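You operate a simulated robot arm through the tools that you are given. There is no shell and no other tool. Be economical: measure what you need, move in short steps, check, and stop when the job is done.

You are at the controls of a simulated robot arm. One attempt, no reset.

JOB
Set the height gauge with the steel block, then put the block back.
Fine: one press of the set button; swing the arm aside again.

It is judged by the outcome, as a careful person would: the job done as asked, and still so three seconds after it is handed in. It fails if anything else is knocked over, pushed out of place, dropped, spilled or broken.

ROBOT AND FRAMES
A 7-joint arm with a two-finger gripper, on a carriage that runs on a rail from [-2.377, 0.023] to [0.003, 0] (x, y) and turns from -174 to 158 degrees about z. Base frame: it is fixed where the carriage stands at the start and does not move with it; the origin is on the floor, on the carriage's upright axis, x ahead of it, y to its left, z up; the surface under the hand at the start is at about z = 0.86. Units: m, degrees, N and s.
Its first joint turns from -149.0 to 149.0 degrees. Places, roughly: blue plunger button [0.7, -0.3, 1]; gauge arm [0.7, -0.3, 1]; height gauge [0.8, -0.2, 0.9]; seat of the height gauge [0.8, -0.2, 0.9]; set button [0.8, -0.3, 0.9]. Payload 2.45 kg.
Tool frame: the origin (TCP) lies between the finger pads and is the grasp point; the fingertips stand 0.026 m ahead of it; z points along the fingers, y is the line along which they close. Largest opening 0.096 m; the body of the gripper starts 0.069 m behind the TCP.
Orientation is that of the tool frame in the base frame, as a unit quaternion [x, y, z, w]. With the fingers straight down and closing along the base's y, the tool's x points along the base's -x, its y along +y and its z along -z.

CONTROLS
- The arm moves only by the tool nudge_tool. Its argument "plan" is a list of rows, each an object (a shift or turn left out is 0, a gripper value left out holds the last) with "xyz": the shift along the tool's x, y, z in units of 300 mm (1.0 is 300 mm), a list of three; "dr": the turn, a rotation vector about the tool's x, y, z in units of 180 degrees (1.0 is 180 degrees), a list of three; "grip": the gripper command, from -1 (fully open) to 1 (shut), values between in proportion. In form: [{"xyz": [dx, dy, dz], "dr": [rx, ry, rz], "grip": grip}, ...]. A call has 1 to 12 rows; each row is the pose to reach, as a shift and turn from the pose commanded when the call began, along the tool's axes at that moment. A call with a number of a shift or a turn outside -1 to 1 is refused whole. Rows are played at 5 a second. More than 0.05 m and 8.6 degrees between two rows, or a gripper value outside its range, and nothing of the call is played. Where a pose cannot be reached the arm comes as near as it can. A force on the tool above 90 N (or 10 N above the force at the start of the call, whichever is more), or a blocked arm, ends the call early, and 0.2 s more pass. Each finger halts on what it meets, pressing with about 25 N; the grip force reading is that of the motor and also rises with nothing between the fingers. The clock runs only during rows and for 0.2 s after the last one: add rows that repeat a pose to give the fingers time. The reply holds the time, the measured pose of the TCP, the force on the tool along the base axes, the opening and the grip force, in the units named above and with some noise, with the torque about the TCP (base axes, N m) and any sound that the robot's microphone picked up, and new pictures: "show" is both (left out), scene, wrist or none.
- Cameras (640 x 400 px; columns grow to the right, rows downward): "scene" is now at [0.021, 0.1221, 1.653]; the picture's right is [-0.52, -0.85, 0.00], its down [-0.54, 0.33, -0.77] and it looks along [0.66, -0.40, -0.64] (base axes); focal length 276 px, centre (320, 200). "wrist" rides on the gripper at [0.082, 0.003, -0.098] in the tool frame; the picture's right is [-0.04, 1.00, 0.00], its down [-0.73, -0.03, -0.68] and it looks along [-0.68, -0.03, 0.73] (tool axes); focal length 256 px, centre (320, 200).
- slide_trunk(by): slides the trunk up (or, below 0, down) by that many m; the arm and the scene camera ride with it, the base frame stays. It gives what a move gives, with no picture.
- roll_base(legs): drives the robot by 1 to 6 legs, each [ahead, left, turn to the left] in m, m and degrees, along the robot's own axes; the way and the turn of a leg run together, so that a leg with both is an arc; at most 1.5 m and 180 degrees a leg. The arm and the cameras ride along, it lands a little off, and it stops where it bumps. It keeps to its track: a leg is cut to what the track allows. It gives what a move gives, and a new picture of the scene camera.
- head_to(pan, tilt): turns the head with the scene camera to pan (to the left, within 155 degrees either way) and tilt (down, from -29 to 69), counted from straight ahead of the robot. It gives what a move gives, and a new picture of the scene camera.
- pixel_to_xyz(camera, pixels): for up to 12 pixels [column, row] of the newest picture of that camera ("zoom" is the newest enlarged one), the place [x, y, z] in the base frame of the surface seen there, good to about 0.002 m, but the place of the scene camera against the robot may be out by one fixed shift of up to 0.012 m in any direction. The clock stands still meanwhile.
- zoom(camera, box): a new picture of the part [left, top, right, bottom] of that camera's present view, enlarged. The clock stands still meanwhile.
- hand_in(): hands the job in; it is judged then, once.

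Keep the steps short. Do not move on a guess: measure, check each grasp and each placing, and mend mistakes. In all there are 80 turns and 260 pictures (those below and enlarged ones count). Leave the gripper open and the arm clear of the work at the hand-in unless told otherwise, and finish with a single line.

The tools are called after "Emit:" as a command line: name --argument value ..., lists and objects as JSON in quotes. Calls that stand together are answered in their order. nudge_tool: Moves the arm, as the interface text tells. Its arguments: {"type":"object","properties":{"plan":{"type":"array","items":{"type":"object","properties":{"xyz":{"type":"array","items":{"type":"number"}},"dr":{"type":"array","items":{"type":"number"}},"grip":{"type":"number"}}}},"show":{"type":"string","enum":["both","scene","wrist","none"]}},"required":["plan"]} The other tools are called the same way: slide_trunk (by) slides the trunk up or down; roll_base (legs) drives the base; head_to (pan, tilt) turns the head that bears the scene camera; pixel_to_xyz (camera, pixels) gives the place of the surface under pixels of a picture; zoom (camera, box) takes an enlarged picture of a part of a camera's view; hand_in () hands the job in.

At the start:

```text
time_s: 0.0
position: [0.6635, -0.1416, 1.2048]
orientation: [0.0, 1.0, 0.0, -0.001]
contact_force: [-1.0, -0.2, 0.0]
wrist_torque: [0.03, -0.02, -0.01]
grip_width: 0.0963
finger_force: 0.1
trunk travel left (down, up): [-0.65, 0.06]
robot x, y, heading: [-0.0026, -0.004, -0.2]
head pan, tilt: [-31.5, 39.5]
```

scene: 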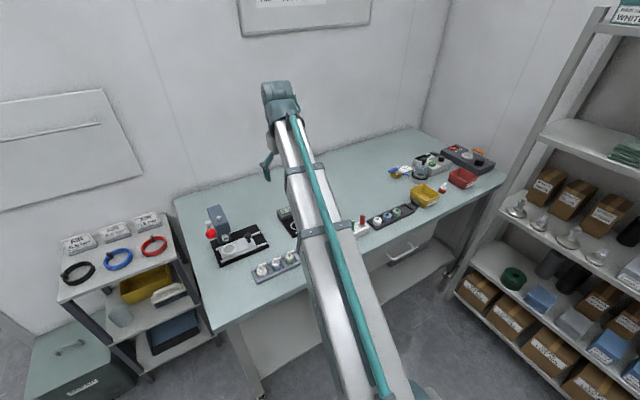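
wrist: 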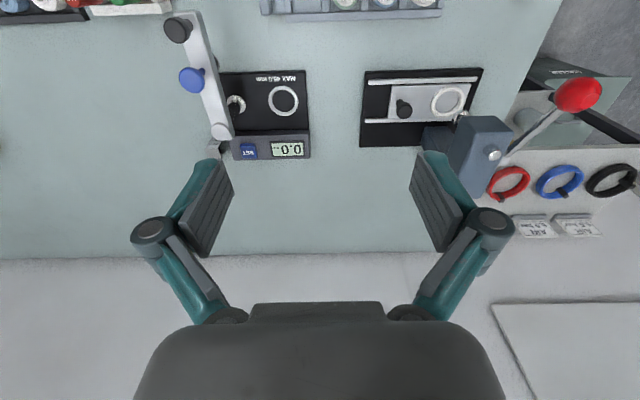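

I see the height gauge at about wrist (265,115), its arm swung aside at (205,75). I need to find the steel block, so I'll enlarge parts of the view.

Emit:
zoom --camera "wrist" --box '[150, 0, 330, 170]'

Emit:
zoom --camera "wrist" --box '[340, 40, 540, 200]'

Emit:
zoom --camera "scene" --box '[180, 190, 320, 290]'

Emit:
zoom --camera "scene" --box '[340, 130, 510, 250]'

```text
2.35 times, centred on (240, 85) of wrist
```

zoom: 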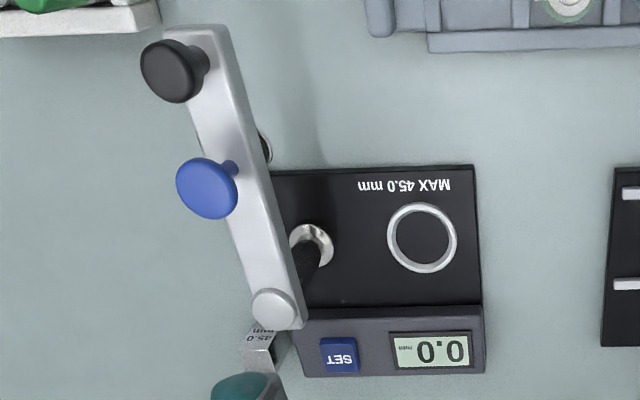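

```text
2.50 times, centred on (440, 120) of wrist
```

zoom: 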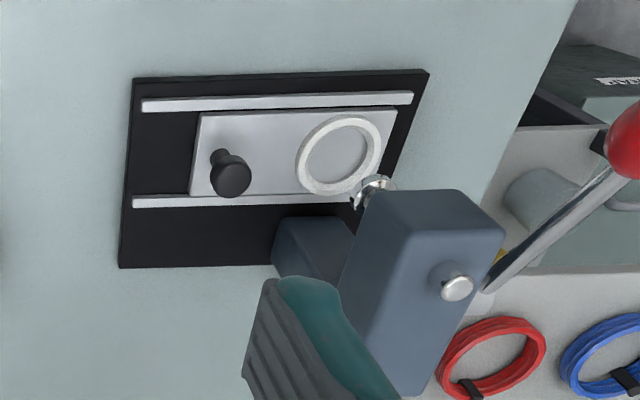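

```text
4.00 times, centred on (250, 240) of scene
```

zoom: 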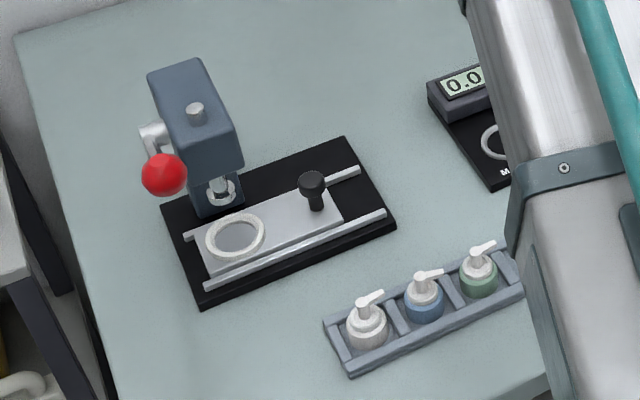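

```text
3.33 times, centred on (425, 190) of scene
```

zoom: 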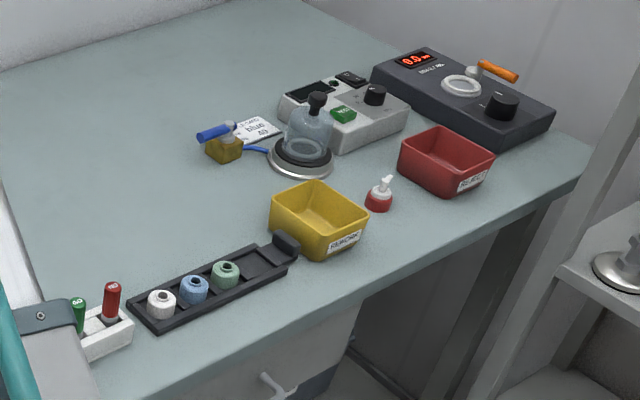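

The steel block ("45.0 mm") seems to stand at about wrist (222,147), half hidden by a finger. I'll measure key points from the wrist picture.

Emit:
pixel_to_xyz --camera "wrist" --pixels '[[283, 100], [248, 150], [286, 149], [176, 30], [191, 80], [216, 130], [208, 60], [230, 105], [213, 141], [270, 120], [230, 220]]'

Emit:
nudge_tool --plan '[{"xyz": [0.15, 0, 0]}, {"xyz": [0.3, -0.0, 0]}, {"xyz": [0.3, -0.15, 0]}, {"xyz": [0.3, -0.3, 0]}]'

```text
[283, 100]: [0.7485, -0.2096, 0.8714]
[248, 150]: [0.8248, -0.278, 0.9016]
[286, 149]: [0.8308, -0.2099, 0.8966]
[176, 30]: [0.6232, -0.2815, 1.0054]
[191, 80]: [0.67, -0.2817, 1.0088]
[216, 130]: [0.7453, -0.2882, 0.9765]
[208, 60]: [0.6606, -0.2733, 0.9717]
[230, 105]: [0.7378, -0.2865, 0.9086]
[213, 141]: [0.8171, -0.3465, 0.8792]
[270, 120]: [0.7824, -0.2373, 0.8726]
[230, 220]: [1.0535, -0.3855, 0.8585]
```

```text
time_s: 1.0
position: [0.5734, -0.2321, 1.2026]
orientation: [0.0, 1.0, -0.002, 0.003]
contact_force: [0.9, -0.2, 0.6]
wrist_torque: [-0.02, -0.01, 0.01]
grip_width: 0.0962
finger_force: 0.0
out of reach, approached as far as the arm can: row 2, 3
trunk travel left (down, up): [-0.65, 0.06]
robot x, y, heading: [0.0014, -0.0004, 0.2]
head pan, tilt: [-31.5, 39.5]
```

scene: 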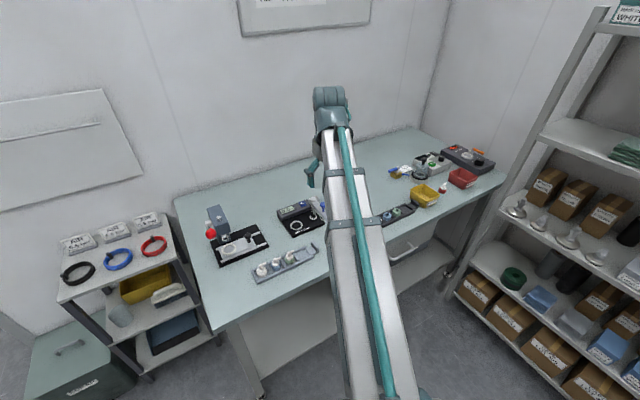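
wrist: 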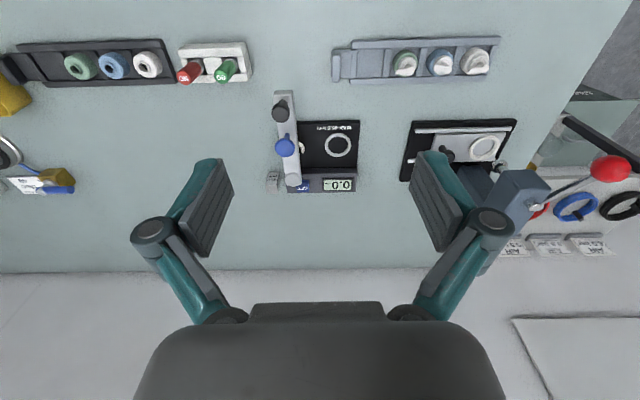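

Now the gauge and block are unobstructed at (270–360, 90–195). I'll enlarge.

Emit:
zoom --camera "wrist" --box '[255, 85, 367, 197]'

Emit:
zoom --camera "scene" --box '[260, 180, 340, 240]'

```text
3.57 times, centred on (311, 141) of wrist
```

zoom: 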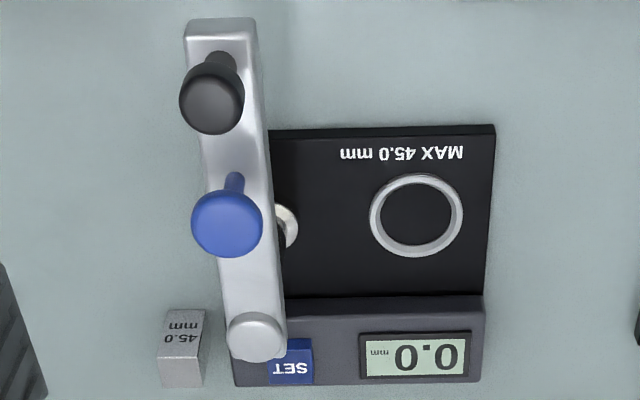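

```text
6.67 times, centred on (300, 210) of scene
```

zoom: 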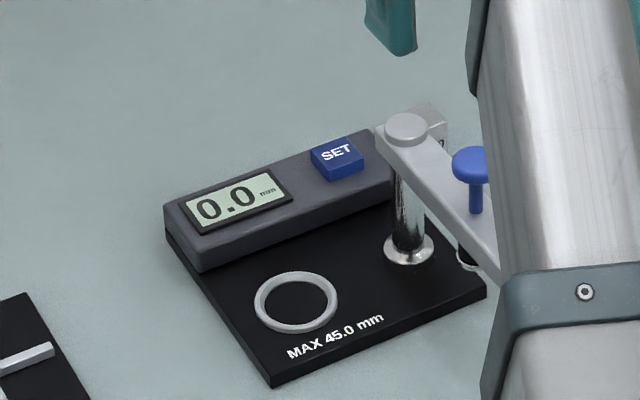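

Clear now: pillar pivot top at zoom (258,335), plunger (227,222), handle knob (212,95), ring seat (417,215), block with top at (180,332). Measuring them.

Emit:
zoom --camera "wrist" --box '[255, 85, 367, 197]'

Emit:
pixel_to_xyz --camera "zoom" --pixels '[[173, 315], [200, 315], [164, 353], [202, 355], [164, 384], [201, 385], [183, 334]]'

Emit:
pixel_to_xyz --camera "zoom" --pixels '[[258, 335], [227, 222], [212, 95], [417, 215], [417, 178], [417, 253], [375, 215], [459, 215], [292, 367], [292, 345], [217, 35], [235, 290]]'

```text
3.57 times, centred on (311, 141) of wrist
```

zoom: 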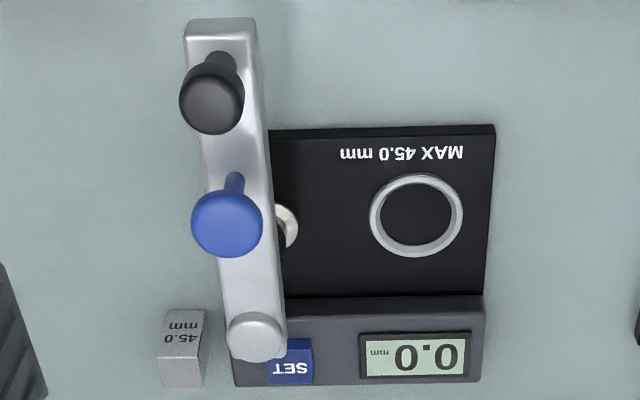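

```text
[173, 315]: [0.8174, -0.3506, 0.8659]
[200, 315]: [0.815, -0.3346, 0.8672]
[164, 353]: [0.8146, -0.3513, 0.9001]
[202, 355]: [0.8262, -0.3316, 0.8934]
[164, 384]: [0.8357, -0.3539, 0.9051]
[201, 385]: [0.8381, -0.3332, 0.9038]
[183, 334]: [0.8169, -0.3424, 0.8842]
```

```text
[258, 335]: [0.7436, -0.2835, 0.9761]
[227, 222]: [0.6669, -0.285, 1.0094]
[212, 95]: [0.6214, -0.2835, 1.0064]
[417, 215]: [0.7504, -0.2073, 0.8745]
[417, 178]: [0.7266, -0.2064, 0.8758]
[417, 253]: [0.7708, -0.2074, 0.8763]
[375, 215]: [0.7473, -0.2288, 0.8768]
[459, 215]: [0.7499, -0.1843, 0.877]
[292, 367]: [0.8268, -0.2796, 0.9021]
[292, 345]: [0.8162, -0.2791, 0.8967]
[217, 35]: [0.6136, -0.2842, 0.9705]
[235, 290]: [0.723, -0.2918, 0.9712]
```

Block: about 20×20×45 mm, centre near (0.827, −0.342), z 0.860–0.905. Seat centre (0.749, −0.207), pillar (0.745, −0.285). Next I go high above a spot near the block, part-closing the gripper to ~50 mm, and look.

Emit:
nudge_tool --plan '[{"xyz": [-0.14, -0.06, 0], "grip": -0.04}, {"xyz": [-0.28, -0.12, 0]}, {"xyz": [-0.42, -0.18, 0]}, {"xyz": [-0.56, -0.24, 0]}, {"xyz": [-0.7, -0.3, 0]}, {"xyz": [-0.845, -0.367, 0]}, {"xyz": [-0.845, -0.367, 0.15]}, {"xyz": [-0.845, -0.367, 0.3]}, {"xyz": [-0.845, -0.367, 0.35]}, {"xyz": [-0.845, -0.367, 0.35]}]' --show "wrist"

```text
time_s: 3.2
position: [0.8286, -0.3397, 1.0987]
orientation: [0.001, 1.0, 0.0, 0.0]
contact_force: [0.0, -0.5, 0.7]
wrist_torque: [-0.01, 0.03, -0.01]
grip_width: 0.05
finger_force: 0.1
trunk travel left (down, up): [-0.65, 0.06]
robot x, y, heading: [-0.0001, 0.0024, -0.0]
head pan, tilt: [-31.5, 39.5]
```

wrist: 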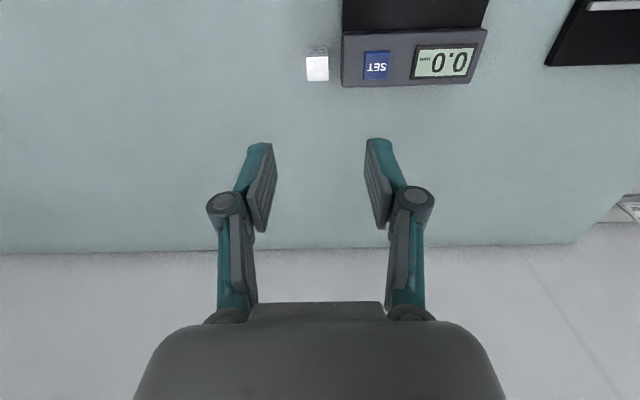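

The block's top shows at (317,68). I'll measure it and the gauge's left edge.

Emit:
zoom --camera "wrist" --box '[280, 20, 400, 100]'

Emit:
pixel_to_xyz --camera "wrist" --pixels '[[308, 68], [326, 68], [317, 59], [317, 79], [345, 70], [343, 40], [376, 66], [317, 68], [366, 66], [387, 66]]'

```text
5.00 times, centred on (340, 60) of wrist
```

zoom: 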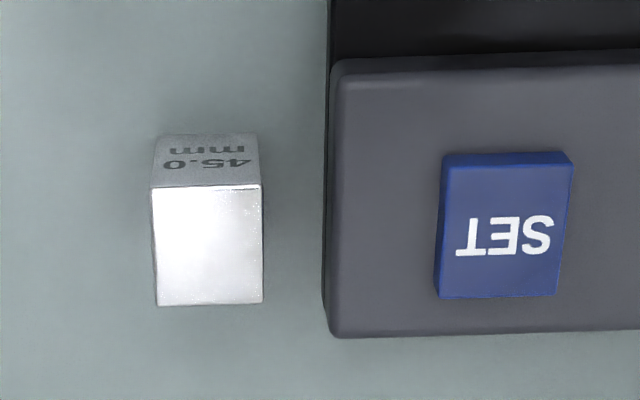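

```text
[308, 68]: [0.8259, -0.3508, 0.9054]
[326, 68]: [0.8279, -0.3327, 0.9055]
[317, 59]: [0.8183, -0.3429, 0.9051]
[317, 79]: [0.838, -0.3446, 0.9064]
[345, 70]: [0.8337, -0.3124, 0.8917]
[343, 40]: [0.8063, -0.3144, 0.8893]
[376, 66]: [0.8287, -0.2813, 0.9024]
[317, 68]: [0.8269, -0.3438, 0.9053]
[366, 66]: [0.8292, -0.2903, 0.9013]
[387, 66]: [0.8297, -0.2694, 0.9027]
```

The gap to the gauge is only ~18 mm on that side, so I'll turn the gripper 90° to close along base x (camera toward +y, clear of the pillar).

Emit:
nudge_tool --plan '[{"dr": [0, 0, 0.045]}, {"dr": [0, 0, 0.09]}, {"dr": [0, 0, 0.135]}, {"dr": [0, 0, 0.18]}, {"dr": [0, 0, 0.225]}, {"dr": [0, 0, 0.27]}, {"dr": [0, 0, 0.315]}, {"dr": [0, 0, 0.36]}, {"dr": [0, 0, 0.405]}, {"dr": [0, 0, 0.45]}, {"dr": [0, 0, 0.495]}, {"dr": [0, 0, 0.5]}]'

```text
time_s: 5.8
position: [0.8269, -0.3423, 1.0998]
orientation: [0.707, 0.707, 0.0, 0.0]
contact_force: [-0.5, 1.1, 0.5]
wrist_torque: [0.03, -0.02, 0.01]
grip_width: 0.0502
finger_force: 0.1
trunk travel left (down, up): [-0.65, 0.06]
robot x, y, heading: [0.0002, -0.0018, 0.1]
head pan, tilt: [-31.5, 39.5]
```

scene: 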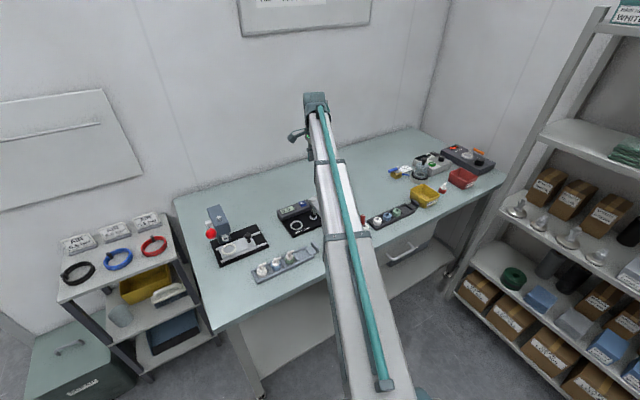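
wrist: 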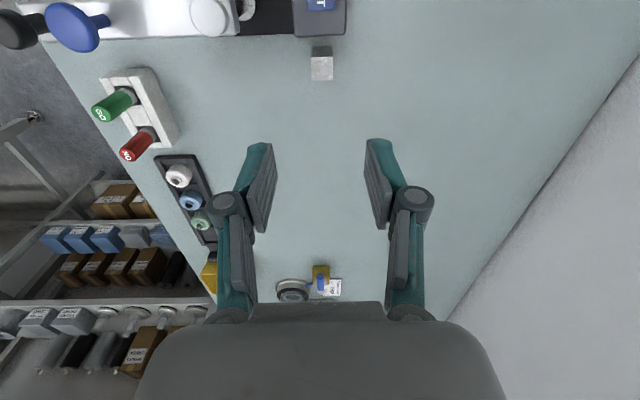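

Orientation is right (tool x = +y, tool y = +x). Descend to z≈0.945 and check alignment.

Emit:
nudge_tool --plan '[{"xyz": [0, 0, 0.15]}, {"xyz": [0, 0, 0.3]}, {"xyz": [0, 0, 0.45]}, {"xyz": [0, 0, 0.515]}, {"xyz": [0, 0, 0.515]}]' --show "wrist"

```text
time_s: 7.0
position: [0.828, -0.3428, 0.9458]
orientation: [0.707, 0.707, 0.0, 0.0]
contact_force: [0.0, 0.3, -0.3]
wrist_torque: [-0.02, 0.02, 0.01]
grip_width: 0.0496
finger_force: 0.1
trunk travel left (down, up): [-0.65, 0.06]
robot x, y, heading: [0.0014, 0.0042, -0.1]
head pan, tilt: [-31.5, 39.5]
```

wrist: 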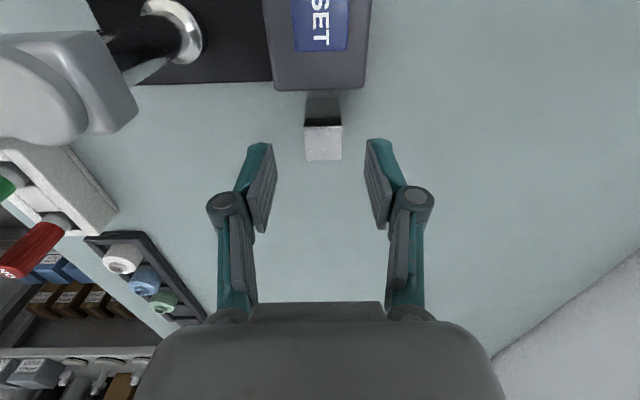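

The block sits centred between the fingers (column ~323). Descend to z≈0.901 and close.

Emit:
nudge_tool --plan '[{"xyz": [0, 0, 0.08]}, {"xyz": [0, 0, 0.149]}, {"xyz": [0, 0, 0.149]}, {"xyz": [0, 0, 0.149], "grip": 0.4}, {"xyz": [0, 0, 0.149], "grip": 1}, {"xyz": [0, 0, 0.149], "grip": 1}, {"xyz": [0, 0, 0.149], "grip": 1}]' --show "wrist"

```text
time_s: 8.6
position: [0.827, -0.3423, 0.901]
orientation: [0.707, 0.708, 0.0, 0.0]
contact_force: [0.9, 0.0, 1.0]
wrist_torque: [-0.03, -0.04, 0.04]
grip_width: 0.0235
finger_force: 24.7
trunk travel left (down, up): [-0.65, 0.06]
robot x, y, heading: [-0.0011, -0.002, -0.0]
head pan, tilt: [-31.5, 39.5]
```

wrist: 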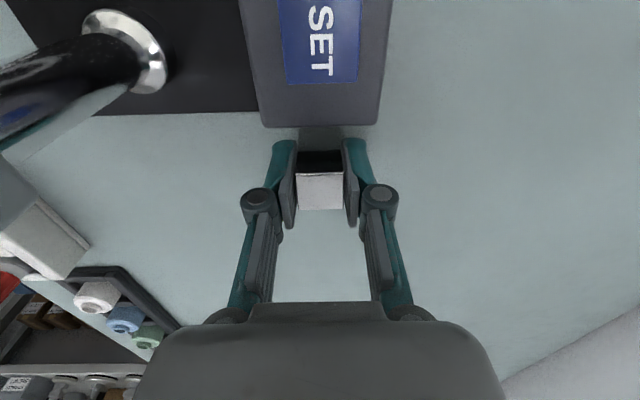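

Grip holds (23.5 mm, 24.7 N). Lift 0.18 m, go over +y, then −x above the seat.

Emit:
nudge_tool --plan '[{"xyz": [0, 0, -0.1]}, {"xyz": [0, 0, -0.25]}, {"xyz": [0, 0, -0.4]}, {"xyz": [0, 0, -0.5]}, {"xyz": [0.15, 0, -0.5]}, {"xyz": [0.3, 0, -0.5]}, {"xyz": [0.45, 0, -0.5]}, {"xyz": [0.45, -0.13, -0.5]}, {"xyz": [0.45, -0.26, -0.5]}, {"xyz": [0.45, -0.26, -0.5]}]'

```text
time_s: 10.8
position: [0.7489, -0.2076, 1.0507]
orientation: [0.707, 0.707, 0.0, 0.0]
contact_force: [0.3, 0.6, -0.5]
wrist_torque: [0.0, -0.01, 0.01]
grip_width: 0.0
finger_force: 25.5
trunk travel left (down, up): [-0.65, 0.06]
robot x, y, heading: [0.0047, -0.0007, 0.2]
head pan, tilt: [-31.5, 39.5]
```

scene: 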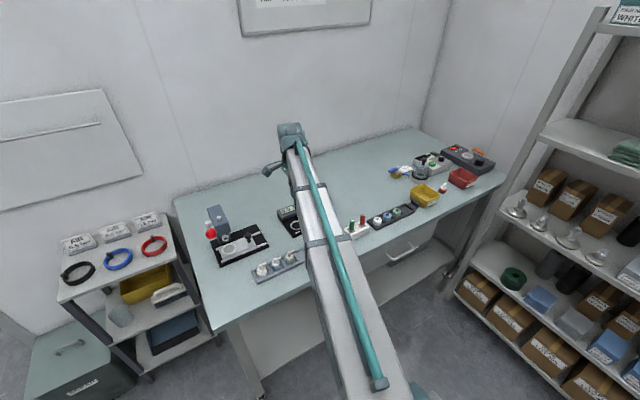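
wrist: 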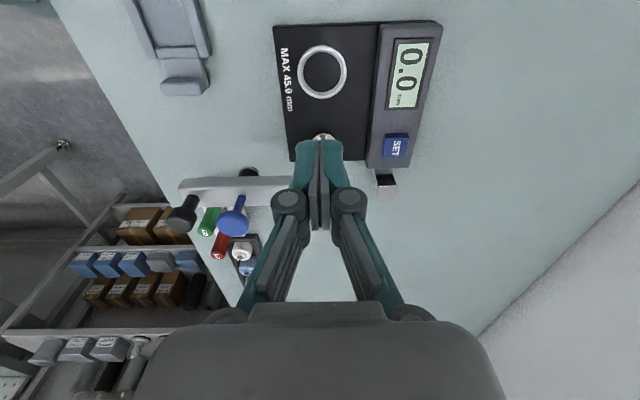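

The fingers shut to 0: the block wasn't lifted; it appears still at its place at (384,187). I'll look closely.

Emit:
zoom --camera "wrist" --box '[340, 130, 440, 210]'

Emit:
pixel_to_xyz --camera "wrist" --pixels '[[386, 191], [386, 182], [380, 190], [393, 190]]'

Emit:
zoom --camera "scene" --box '[260, 180, 340, 240]'

```text
5.00 times, centred on (390, 170) of wrist
```

zoom: 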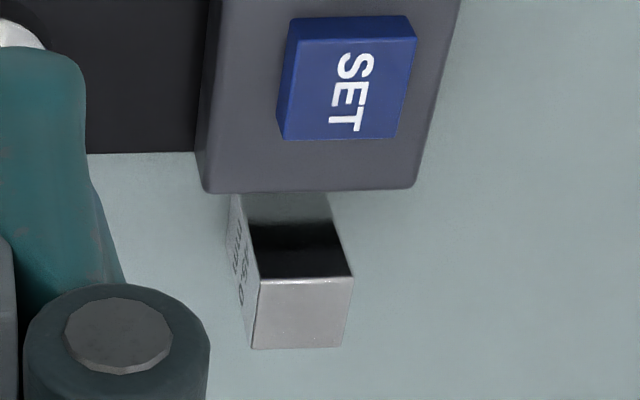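

```text
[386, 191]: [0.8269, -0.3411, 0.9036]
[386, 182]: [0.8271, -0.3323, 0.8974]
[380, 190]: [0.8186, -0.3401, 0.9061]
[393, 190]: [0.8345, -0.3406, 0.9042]
```

```text
6.67 times, centred on (300, 210) of scene
```

zoom: 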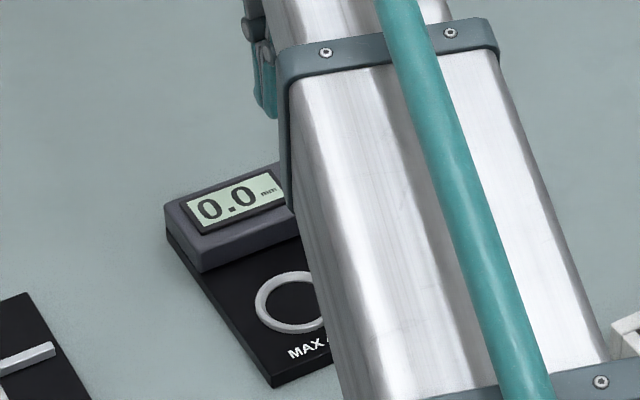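

The block still stands untouched at (0.827, −0.342), so it slipped out. I'll go back over it open, and this time grip lower and lift slowly.

Emit:
nudge_tool --plan '[{"xyz": [0, 0.13, 0], "grip": -0.04}, {"xyz": [0, 0.26, 0]}, {"xyz": [-0.15, 0.26, 0]}, {"xyz": [-0.3, 0.26, 0]}, {"xyz": [-0.448, 0.26, 0]}, {"xyz": [-0.448, 0.26, 0.15]}, {"xyz": [-0.448, 0.26, 0.3]}, {"xyz": [-0.448, 0.26, 0.35]}, {"xyz": [-0.448, 0.26, 0.35]}]' --show "wrist"

```text
time_s: 12.8
position: [0.8274, -0.3414, 0.9466]
orientation: [0.707, 0.707, 0.0, 0.001]
contact_force: [0.0, 0.7, 0.4]
wrist_torque: [0.02, 0.02, 0.01]
grip_width: 0.0499
finger_force: 0.0
trunk travel left (down, up): [-0.65, 0.06]
robot x, y, heading: [0.0026, -0.0004, -0.2]
head pan, tilt: [-31.5, 39.5]
```

wrist: 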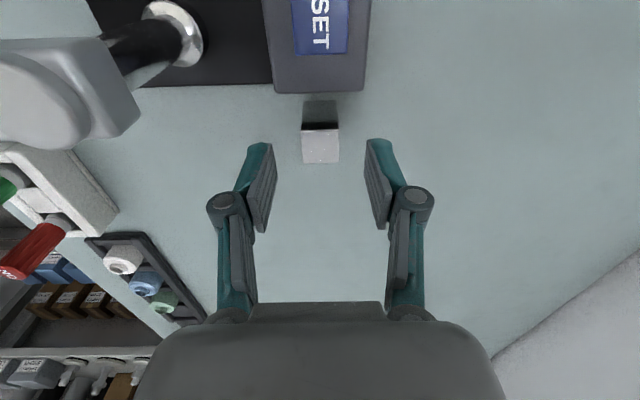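

Centred again. Descend to z≈0.891, close with longer dwell, no lift yet.

Emit:
nudge_tool --plan '[{"xyz": [0, 0, 0.09]}, {"xyz": [0, 0, 0.183]}, {"xyz": [0, 0, 0.183]}, {"xyz": [0, 0, 0.183], "grip": 0.4}, {"xyz": [0, 0, 0.183], "grip": 1}, {"xyz": [0, 0, 0.183]}, {"xyz": [0, 0, 0.183]}, {"xyz": [0, 0, 0.183]}, {"xyz": [0, 0, 0.183]}, {"xyz": [0, 0, 0.183]}]' --show "wrist"

Emit:
zoom --camera "wrist" --box '[240, 120, 400, 240]'

```text
time_s: 15.0
position: [0.8266, -0.3409, 0.8915]
orientation: [0.707, 0.707, 0.001, 0.0]
contact_force: [-0.3, 0.9, 0.1]
wrist_torque: [0.03, -0.01, 0.02]
grip_width: 0.0234
finger_force: 25.2
trunk travel left (down, up): [-0.65, 0.06]
robot x, y, heading: [0.0044, -0.0014, 0.3]
head pan, tilt: [-31.5, 39.5]
```

wrist: 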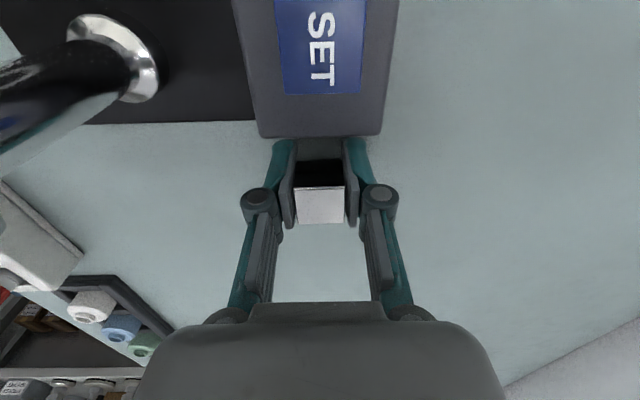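

```text
3.33 times, centred on (320, 180) of wrist
```

zoom: 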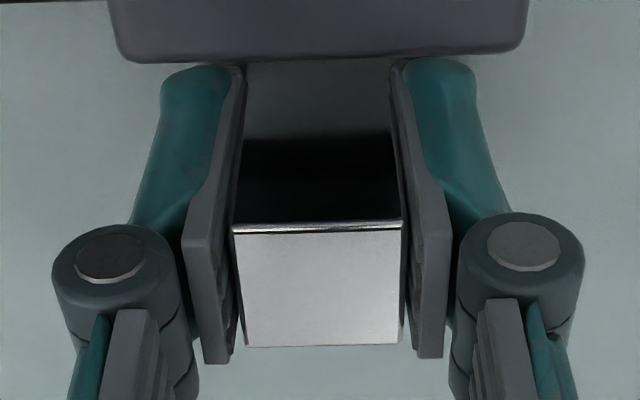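

The block is between the pads (23.4 mm). Slow lift of 18 mm and check.

Emit:
nudge_tool --plan '[{"xyz": [0, 0, -0.004]}, {"xyz": [0, 0, -0.01]}, {"xyz": [0, 0, -0.018]}, {"xyz": [0, 0, -0.026]}, {"xyz": [0, 0, -0.034]}, {"xyz": [0, 0, -0.042]}, {"xyz": [0, 0, -0.05]}, {"xyz": [0, 0, -0.06]}, {"xyz": [0, 0, -0.06]}]' --show "wrist"

```text
time_s: 17.0
position: [0.826, -0.3426, 0.9085]
orientation: [0.707, 0.707, 0.001, 0.0]
contact_force: [0.0, 0.1, -1.8]
wrist_torque: [0.0, -0.01, -0.02]
grip_width: 0.0236
finger_force: 24.3
trunk travel left (down, up): [-0.65, 0.06]
robot x, y, heading: [-0.0034, 0.0012, -0.0]
head pan, tilt: [-31.5, 39.5]
```

wrist: 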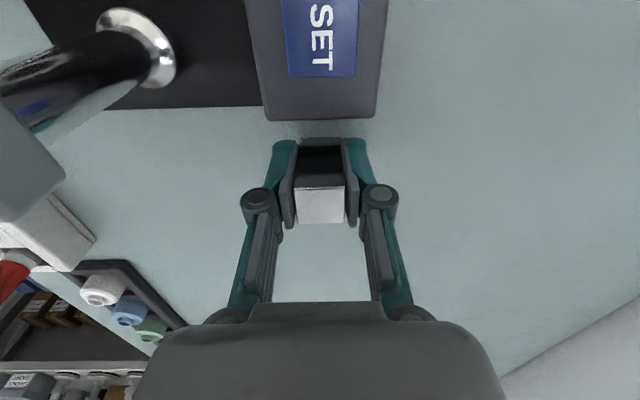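

The block is held (same spot between the pads, 1.8 N load). Continue gently: up to z≈0.97, then +y past the display.

Emit:
nudge_tool --plan '[{"xyz": [0, 0, -0.03]}, {"xyz": [0, 0, -0.08]}, {"xyz": [0, 0, -0.13]}, {"xyz": [0, 0, -0.18]}, {"xyz": [0, 0, -0.21]}, {"xyz": [0, 0, -0.21]}]' --show "none"

Emit:
nudge_tool --plan '[{"xyz": [0.03, 0, 0]}, {"xyz": [0.08, 0, 0]}, {"xyz": [0.13, 0, 0]}, {"xyz": [0.18, 0, 0]}, {"xyz": [0.23, 0, 0]}, {"xyz": [0.28, 0, 0]}, {"xyz": [0.33, 0, 0]}, {"xyz": [0.38, 0, 0]}, {"xyz": [0.42, 0, 0]}, {"xyz": [0.448, 0, 0]}, {"xyz": [0.448, 0, 0]}]' --show "wrist"

```text
time_s: 18.4
position: [0.8289, -0.3419, 0.9727]
orientation: [0.707, 0.707, 0.0, 0.001]
contact_force: [0.1, 0.1, -2.7]
wrist_torque: [0.01, 0.0, -0.05]
grip_width: 0.0234
finger_force: 24.7
trunk travel left (down, up): [-0.65, 0.06]
robot x, y, heading: [-0.0003, 0.0006, 0.1]
head pan, tilt: [-31.5, 39.5]
```

```text
time_s: 20.8
position: [0.8281, -0.2068, 0.9721]
orientation: [0.707, 0.707, 0.001, 0.001]
contact_force: [-0.3, -0.3, -2.4]
wrist_torque: [-0.01, -0.03, 0.0]
grip_width: 0.0238
finger_force: 25.1
trunk travel left (down, up): [-0.65, 0.06]
robot x, y, heading: [-0.0, -0.0017, -0.1]
head pan, tilt: [-31.5, 39.5]
```

wrist: 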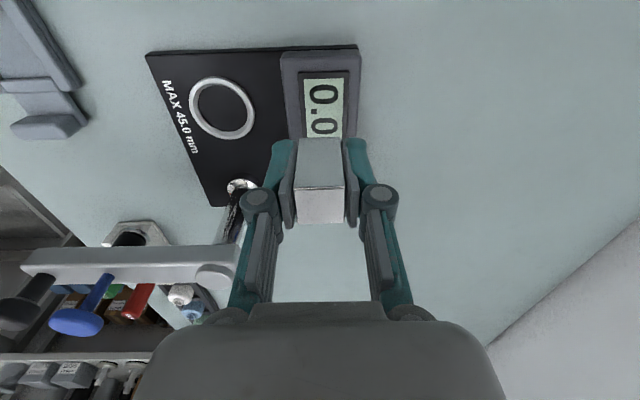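

Held. I'll re-measure the ring (centre ~(222,108)) from this view.

Emit:
pixel_to_xyz --camera "wrist" --pixels '[[222, 108], [191, 105], [253, 112], [216, 80], [228, 137], [215, 275], [83, 320], [133, 225], [135, 248], [20, 300], [222, 85], [201, 105]]'

Emit:
zoom --camera "wrist" --box '[0, 150, 280, 350]'

```text
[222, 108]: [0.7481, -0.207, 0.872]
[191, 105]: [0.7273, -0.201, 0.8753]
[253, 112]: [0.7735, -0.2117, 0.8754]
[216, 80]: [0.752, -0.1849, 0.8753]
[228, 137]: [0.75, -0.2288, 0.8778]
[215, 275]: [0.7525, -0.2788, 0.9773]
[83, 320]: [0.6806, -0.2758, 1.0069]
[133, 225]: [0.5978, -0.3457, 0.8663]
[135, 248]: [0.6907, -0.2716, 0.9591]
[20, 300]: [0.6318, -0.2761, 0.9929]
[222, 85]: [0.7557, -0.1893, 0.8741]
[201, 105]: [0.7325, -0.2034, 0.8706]
```

```text
2.00 times, centred on (140, 250) of wrist
```

zoom: 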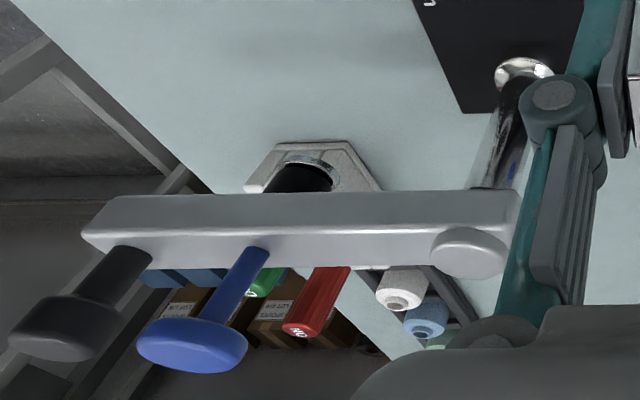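

I want to know what hangs below the arm at zoom (300,165).

Emit:
pixel_to_xyz --camera "zoom" --pixels '[[305, 180], [315, 161], [260, 180], [360, 180], [300, 146], [200, 205], [330, 165], [480, 185], [530, 68]]'

Emit:
zoom --camera "wrist" --box '[90, 200, 200, 270]'

```text
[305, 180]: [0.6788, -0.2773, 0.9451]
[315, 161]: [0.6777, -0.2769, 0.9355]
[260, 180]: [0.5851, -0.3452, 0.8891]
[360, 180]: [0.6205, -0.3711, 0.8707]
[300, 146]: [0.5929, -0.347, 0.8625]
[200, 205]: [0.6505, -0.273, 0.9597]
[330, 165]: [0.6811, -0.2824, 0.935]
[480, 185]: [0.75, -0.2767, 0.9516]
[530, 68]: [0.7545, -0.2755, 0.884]
```

```text
5.71 times, centred on (145, 235) of wrist
```

zoom: 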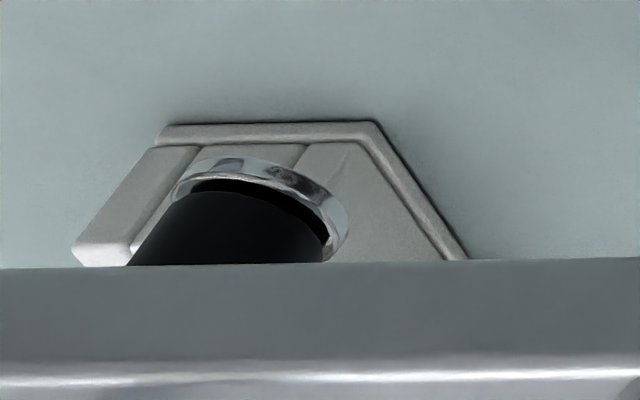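

The foot's underside is at z≈0.933; the block on the seat will top out at ≈0.917, so it clears. Move −x over the seat and go down partway.

Emit:
nudge_tool --plan '[{"xyz": [0, -0.03, 0]}, {"xyz": [0, -0.08, 0]}, {"xyz": [0, -0.13, 0]}, {"xyz": [0, -0.18, 0]}, {"xyz": [0, -0.23, 0]}, {"xyz": [0, -0.259, 0]}, {"xyz": [0, -0.259, 0.03]}, {"xyz": [0, -0.259, 0.08]}, {"xyz": [0, -0.259, 0.13]}, {"xyz": [0, -0.259, 0.16]}, {"xyz": [0, -0.259, 0.16]}]'

Emit:
zoom --camera "wrist" --box '[220, 90, 420, 240]'

```text
time_s: 23.2
position: [0.7501, -0.2069, 0.922]
orientation: [0.707, 0.707, 0.001, 0.001]
contact_force: [-1.1, 0.5, -2.4]
wrist_torque: [-0.03, 0.02, 0.0]
grip_width: 0.0238
finger_force: 25.3
trunk travel left (down, up): [-0.65, 0.06]
robot x, y, heading: [-0.0013, 0.0002, 0.1]
head pan, tilt: [-31.5, 39.5]
```

scene: 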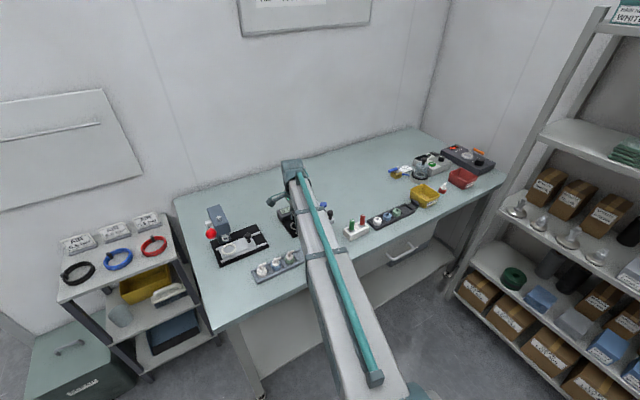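
wrist: 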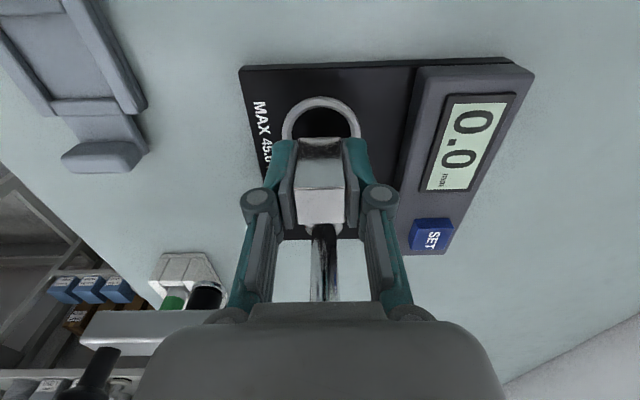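

```text
2.67 times, centred on (320, 165) of wrist
```

zoom: 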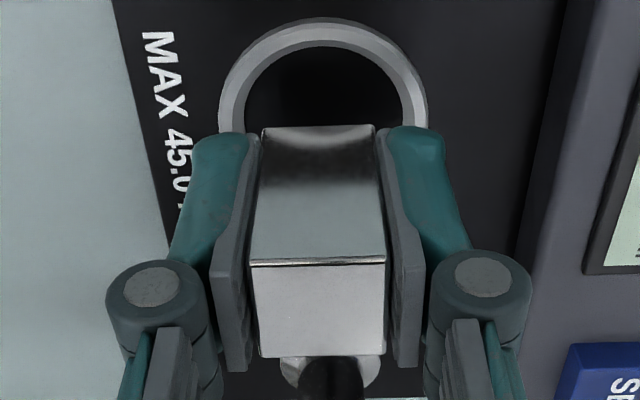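

Well centred over the ring. Lower slowly to z≈0.904 and read the force.

Emit:
nudge_tool --plan '[{"xyz": [0, 0, 0.015]}, {"xyz": [0, 0, 0.03]}, {"xyz": [0, 0, 0.045]}, {"xyz": [0, 0, 0.055]}, {"xyz": [0, 0, 0.06]}, {"xyz": [0, 0, 0.06]}]' --show "wrist"

```text
time_s: 24.6
position: [0.7491, -0.206, 0.9055]
orientation: [0.707, 0.707, -0.001, 0.0]
contact_force: [1.0, -0.1, -1.9]
wrist_torque: [-0.02, 0.0, -0.02]
grip_width: 0.0241
finger_force: 24.7
trunk travel left (down, up): [-0.65, 0.06]
robot x, y, heading: [-0.0006, -0.0028, -0.1]
head pan, tilt: [-31.5, 39.5]
```

wrist: 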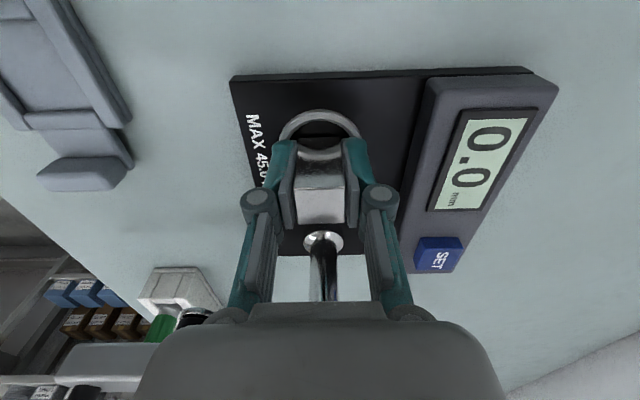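

Still carrying weight. Small further steps of ~0.7 mm until the load transfers.

Emit:
nudge_tool --plan '[{"xyz": [0, 0, 0.003]}, {"xyz": [0, 0, 0.005]}, {"xyz": [0, 0, 0.005]}]' --show "none"

```text
time_s: 25.4
position: [0.7515, -0.207, 0.9047]
orientation: [0.707, 0.707, 0.0, 0.0]
contact_force: [-0.6, 0.2, -2.5]
wrist_torque: [0.0, 0.01, 0.01]
grip_width: 0.0235
finger_force: 24.7
trunk travel left (down, up): [-0.65, 0.06]
robot x, y, heading: [0.0011, 0.0004, 0.1]
head pan, tilt: [-31.5, 39.5]
```

Emit:
nudge_tool --plan '[{"xyz": [0, 0, 0.003]}, {"xyz": [0, 0, 0.006]}, {"xyz": [0, 0, 0.006]}]' --show "none"

```text
time_s: 26.2
position: [0.7506, -0.208, 0.9042]
orientation: [0.707, 0.707, 0.001, 0.002]
contact_force: [5.5, -1.1, 14.9]
wrist_torque: [-0.06, -0.1, 0.0]
grip_width: 0.0234
finger_force: 24.8
trunk travel left (down, up): [-0.65, 0.06]
robot x, y, heading: [0.0033, 0.0, -0.1]
head pan, tilt: [-31.5, 39.5]
```

Contact (15 N): the block is down. Ease 0.5 mm, open a little, then look.

Emit:
nudge_tool --plan '[{"xyz": [0, 0, -0.002]}, {"xyz": [0, 0, -0.002], "grip": 0.4}, {"xyz": [0, 0, -0.002], "grip": 0.2}, {"xyz": [0, 0, -0.002], "grip": 0.1}]' --show "wrist"

Emit:
zoom --camera "wrist" --box '[220, 90, 420, 240]'

```text
time_s: 27.2
position: [0.7489, -0.2061, 0.9021]
orientation: [0.707, 0.707, 0.0, 0.0]
contact_force: [-0.5, 0.1, -0.1]
wrist_torque: [0.0, -0.02, 0.02]
grip_width: 0.0431
finger_force: 0.1
trunk travel left (down, up): [-0.65, 0.06]
robot x, y, heading: [0.0, 0.0011, -0.1]
head pan, tilt: [-31.5, 39.5]
```

wrist: 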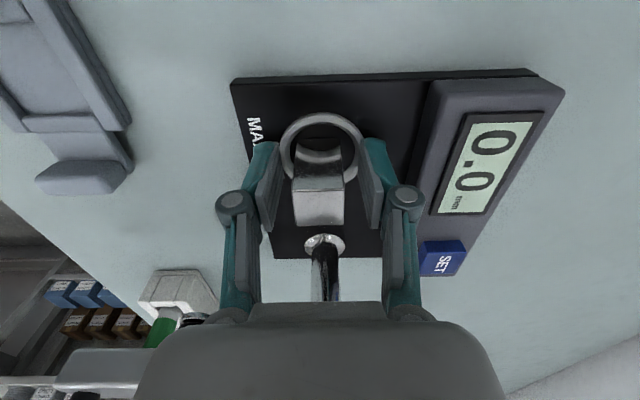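

```text
2.67 times, centred on (320, 165) of wrist
```

zoom: 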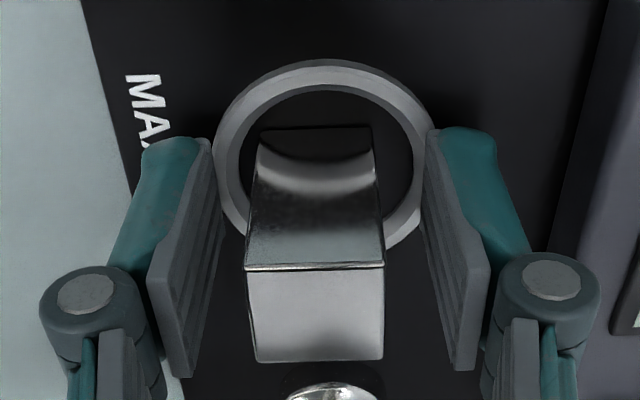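

Block sits inside the ring, upright. Raise straight up clear, to z≈1.1.

Emit:
nudge_tool --plan '[{"xyz": [0, 0, -0.05]}, {"xyz": [0, 0, -0.15]}, {"xyz": [0, 0, -0.3]}, {"xyz": [0, 0, -0.45]}, {"xyz": [0, 0, -0.6]}, {"xyz": [0, 0, -0.7]}]' --show "wrist"

Emit:
nudge_tool --plan '[{"xyz": [0, -0.1, 0], "dr": [0, 0, -0.045]}, {"xyz": [0, -0.2, 0], "dr": [0, 0, -0.09]}, {"xyz": [0, -0.3, 0], "dr": [0, 0, -0.135]}, {"xyz": [0, -0.4, 0], "dr": [0, 0, -0.18]}, {"xyz": [-0.06, -0.426, 0], "dr": [0, 0, -0.225]}, {"xyz": [-0.12, -0.426, 0], "dr": [0, 0, -0.27]}, {"xyz": [-0.18, -0.426, 0], "dr": [0, 0, -0.315]}, {"xyz": [-0.257, -0.426, 0], "dr": [0, 0, -0.36]}, {"xyz": [-0.257, -0.426, 0], "dr": [0, 0, -0.405]}, {"xyz": [-0.257, -0.426, 0], "dr": [0, 0, -0.45]}, {"xyz": [-0.257, -0.426, 0], "dr": [0, 0, -0.495]}, {"xyz": [-0.257, -0.426, 0], "dr": [0, 0, -0.5]}]'

```text
time_s: 28.6
position: [0.7489, -0.2079, 1.112]
orientation: [0.707, 0.707, 0.001, 0.0]
contact_force: [-0.4, 0.4, 0.4]
wrist_torque: [0.02, 0.0, 0.02]
grip_width: 0.0432
finger_force: 0.1
trunk travel left (down, up): [-0.65, 0.06]
robot x, y, heading: [-0.0006, -0.0037, 0.2]
head pan, tilt: [-31.5, 39.5]
```

wrist: 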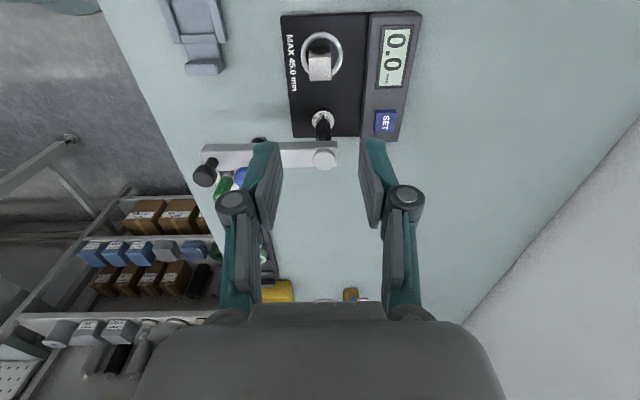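

```text
time_s: 31.2
position: [0.6216, -0.2846, 1.1131]
orientation: [-0.001, 1.0, 0.0, 0.0]
contact_force: [0.3, -0.4, -0.1]
wrist_torque: [0.0, 0.02, -0.02]
grip_width: 0.0432
finger_force: 0.1
trunk travel left (down, up): [-0.65, 0.06]
robot x, y, heading: [-0.0001, 0.0025, 0.1]
head pan, tilt: [-31.5, 39.5]
```

scene: 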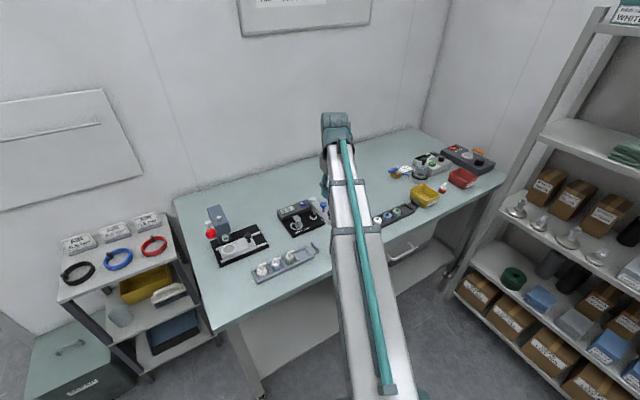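
wrist: 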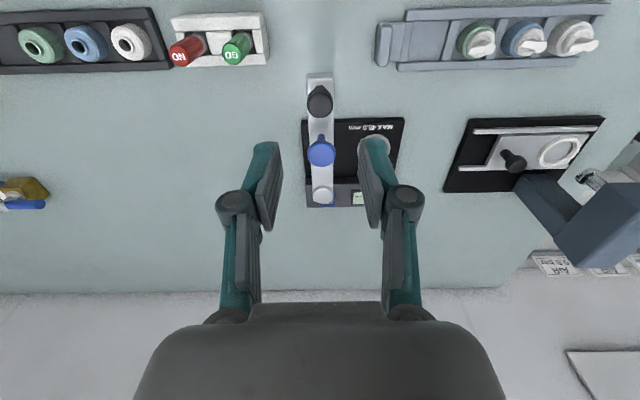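

Good view. Measuring the handle knob, plunger and pivot cap.

Emit:
zoom --camera "wrist" --box '[280, 65, 370, 215]'

Emit:
pixel_to_xyz --camera "wrist" --pixels '[[319, 102], [309, 103], [330, 103], [319, 114], [321, 153], [308, 154], [334, 154], [322, 194], [313, 194], [331, 194], [322, 187], [322, 201]]'

```text
2.67 times, centred on (325, 140) of wrist
```

zoom: 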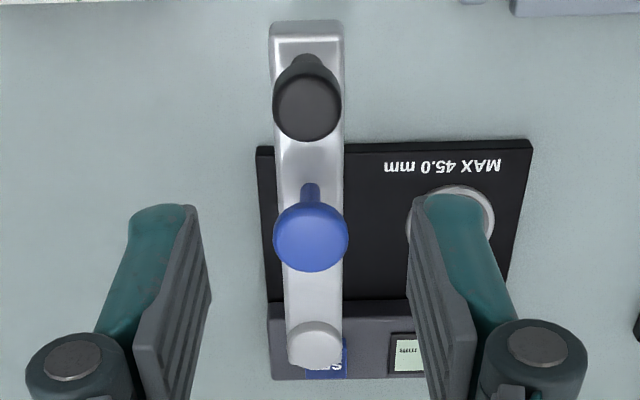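

```text
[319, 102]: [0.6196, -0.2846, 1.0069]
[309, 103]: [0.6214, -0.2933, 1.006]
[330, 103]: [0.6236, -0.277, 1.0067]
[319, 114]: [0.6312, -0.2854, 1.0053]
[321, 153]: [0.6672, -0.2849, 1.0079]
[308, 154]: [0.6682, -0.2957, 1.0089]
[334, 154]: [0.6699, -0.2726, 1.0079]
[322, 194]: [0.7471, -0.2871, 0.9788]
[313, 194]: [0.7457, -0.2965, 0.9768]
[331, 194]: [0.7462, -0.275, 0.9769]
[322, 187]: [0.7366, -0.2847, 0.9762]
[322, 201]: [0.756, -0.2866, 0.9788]
```

Knob centre (0.622, −0.285), top 1.006, pivot (0.746, −0.286), radius 0.124. Descend over the knob to z≈1.002 (fingertips stay ~5 mm above the arm), then close.

Emit:
nudge_tool --plan '[{"xyz": [0, 0, 0.15]}, {"xyz": [0, 0, 0.28]}, {"xyz": [0, 0, 0.35]}, {"xyz": [0, 0, 0.365]}, {"xyz": [0, 0, 0.365]}, {"xyz": [0, 0, 0.365], "grip": 0.4}, {"xyz": [0, 0, 0.365], "grip": 0.7}, {"xyz": [0, 0, 0.365]}]' --show "wrist"

```text
time_s: 33.0
position: [0.6214, -0.2853, 1.0048]
orientation: [0.0, 1.0, 0.0, 0.0]
contact_force: [-0.7, 0.3, -1.8]
wrist_torque: [-0.02, -0.12, 0.03]
grip_width: 0.0204
finger_force: 44.8
trunk travel left (down, up): [-0.65, 0.06]
robot x, y, heading: [-0.0015, 0.0003, -0.2]
head pan, tilt: [-31.5, 39.5]
```

wrist: 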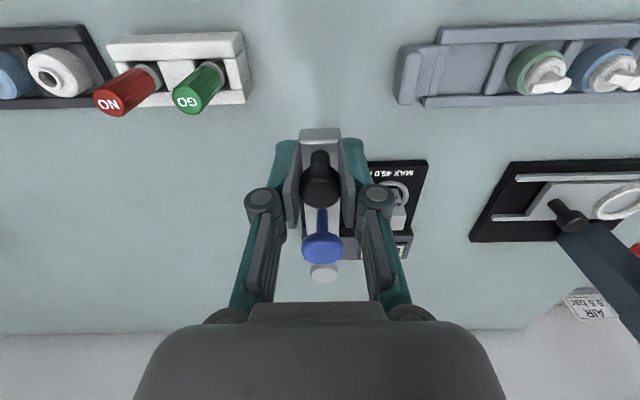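

Knob is gripped (20 mm). Test swing of 8° about the pivot, along the arc with matching turn.

Emit:
nudge_tool --plan '[{"xyz": [-0.001, 0.029, 0], "dr": [0, 0, 0.0222]}, {"xyz": [-0.004, 0.0578, 0], "dr": [0, 0, 0.0444]}, {"xyz": [-0.004, 0.0578, 0], "dr": [0, 0, 0.0444]}]' --show "wrist"

```text
time_s: 33.8
position: [0.6214, -0.2659, 1.0052]
orientation: [0.07, 0.998, 0.0, -0.001]
contact_force: [-0.5, 1.7, 4.7]
wrist_torque: [0.11, 0.19, 0.22]
grip_width: 0.0204
finger_force: 45.0
trunk travel left (down, up): [-0.65, 0.06]
robot x, y, heading: [-0.0019, 0.0004, 0.1]
head pan, tilt: [-31.5, 39.5]
```

wrist: 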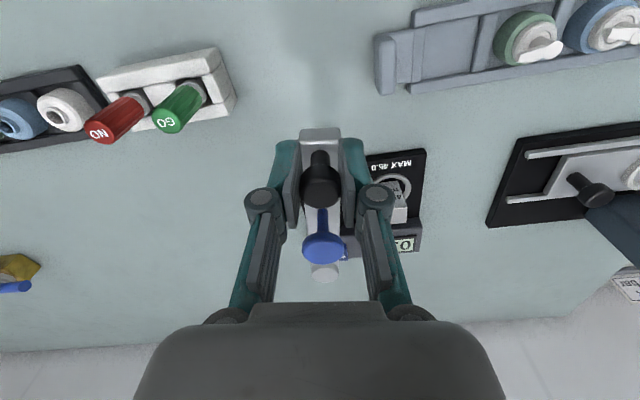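

The arm follows freely with low force. Continue another 77° on the arc.

Emit:
nudge_tool --plan '[{"xyz": [-0.0031, 0.0506, 0], "dr": [0, 0, 0.0389]}, {"xyz": [-0.0123, 0.1004, 0], "dr": [0, 0, 0.0778]}, {"xyz": [-0.0276, 0.1487, 0], "dr": [0, 0, 0.1167]}, {"xyz": [-0.0486, 0.1948, 0], "dr": [0, 0, 0.1556]}, {"xyz": [-0.0751, 0.238, 0], "dr": [0, 0, 0.1944]}, {"xyz": [-0.1066, 0.2777, 0], "dr": [0, 0, 0.2333]}, {"xyz": [-0.1427, 0.3132, 0], "dr": [0, 0, 0.2722]}, {"xyz": [-0.1829, 0.344, 0], "dr": [0, 0, 0.3111]}, {"xyz": [-0.2266, 0.3698, 0], "dr": [0, 0, 0.35]}, {"xyz": [-0.2731, 0.39, 0], "dr": [0, 0, 0.3889]}, {"xyz": [-0.3216, 0.4044, 0], "dr": [0, 0, 0.4278]}, {"xyz": [-0.3216, 0.4044, 0], "dr": [0, 0, 0.4278]}]'

```text
time_s: 36.4
position: [0.7358, -0.1581, 1.0032]
orientation: [0.676, 0.737, 0.001, 0.0]
contact_force: [-0.1, 24.2, 9.8]
wrist_torque: [0.03, 0.09, 0.21]
grip_width: 0.02
finger_force: 44.9
trunk travel left (down, up): [-0.65, 0.06]
robot x, y, heading: [0.0017, 0.003, 0.1]
head pan, tilt: [-31.5, 39.5]
```

scene: 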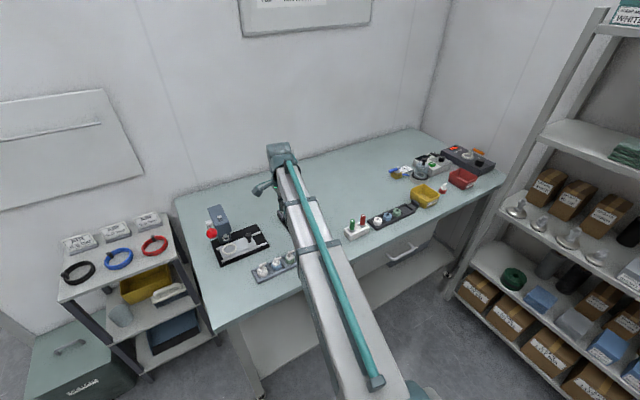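
wrist: 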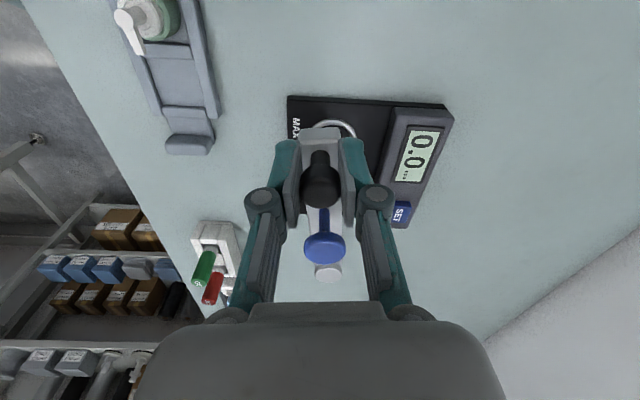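

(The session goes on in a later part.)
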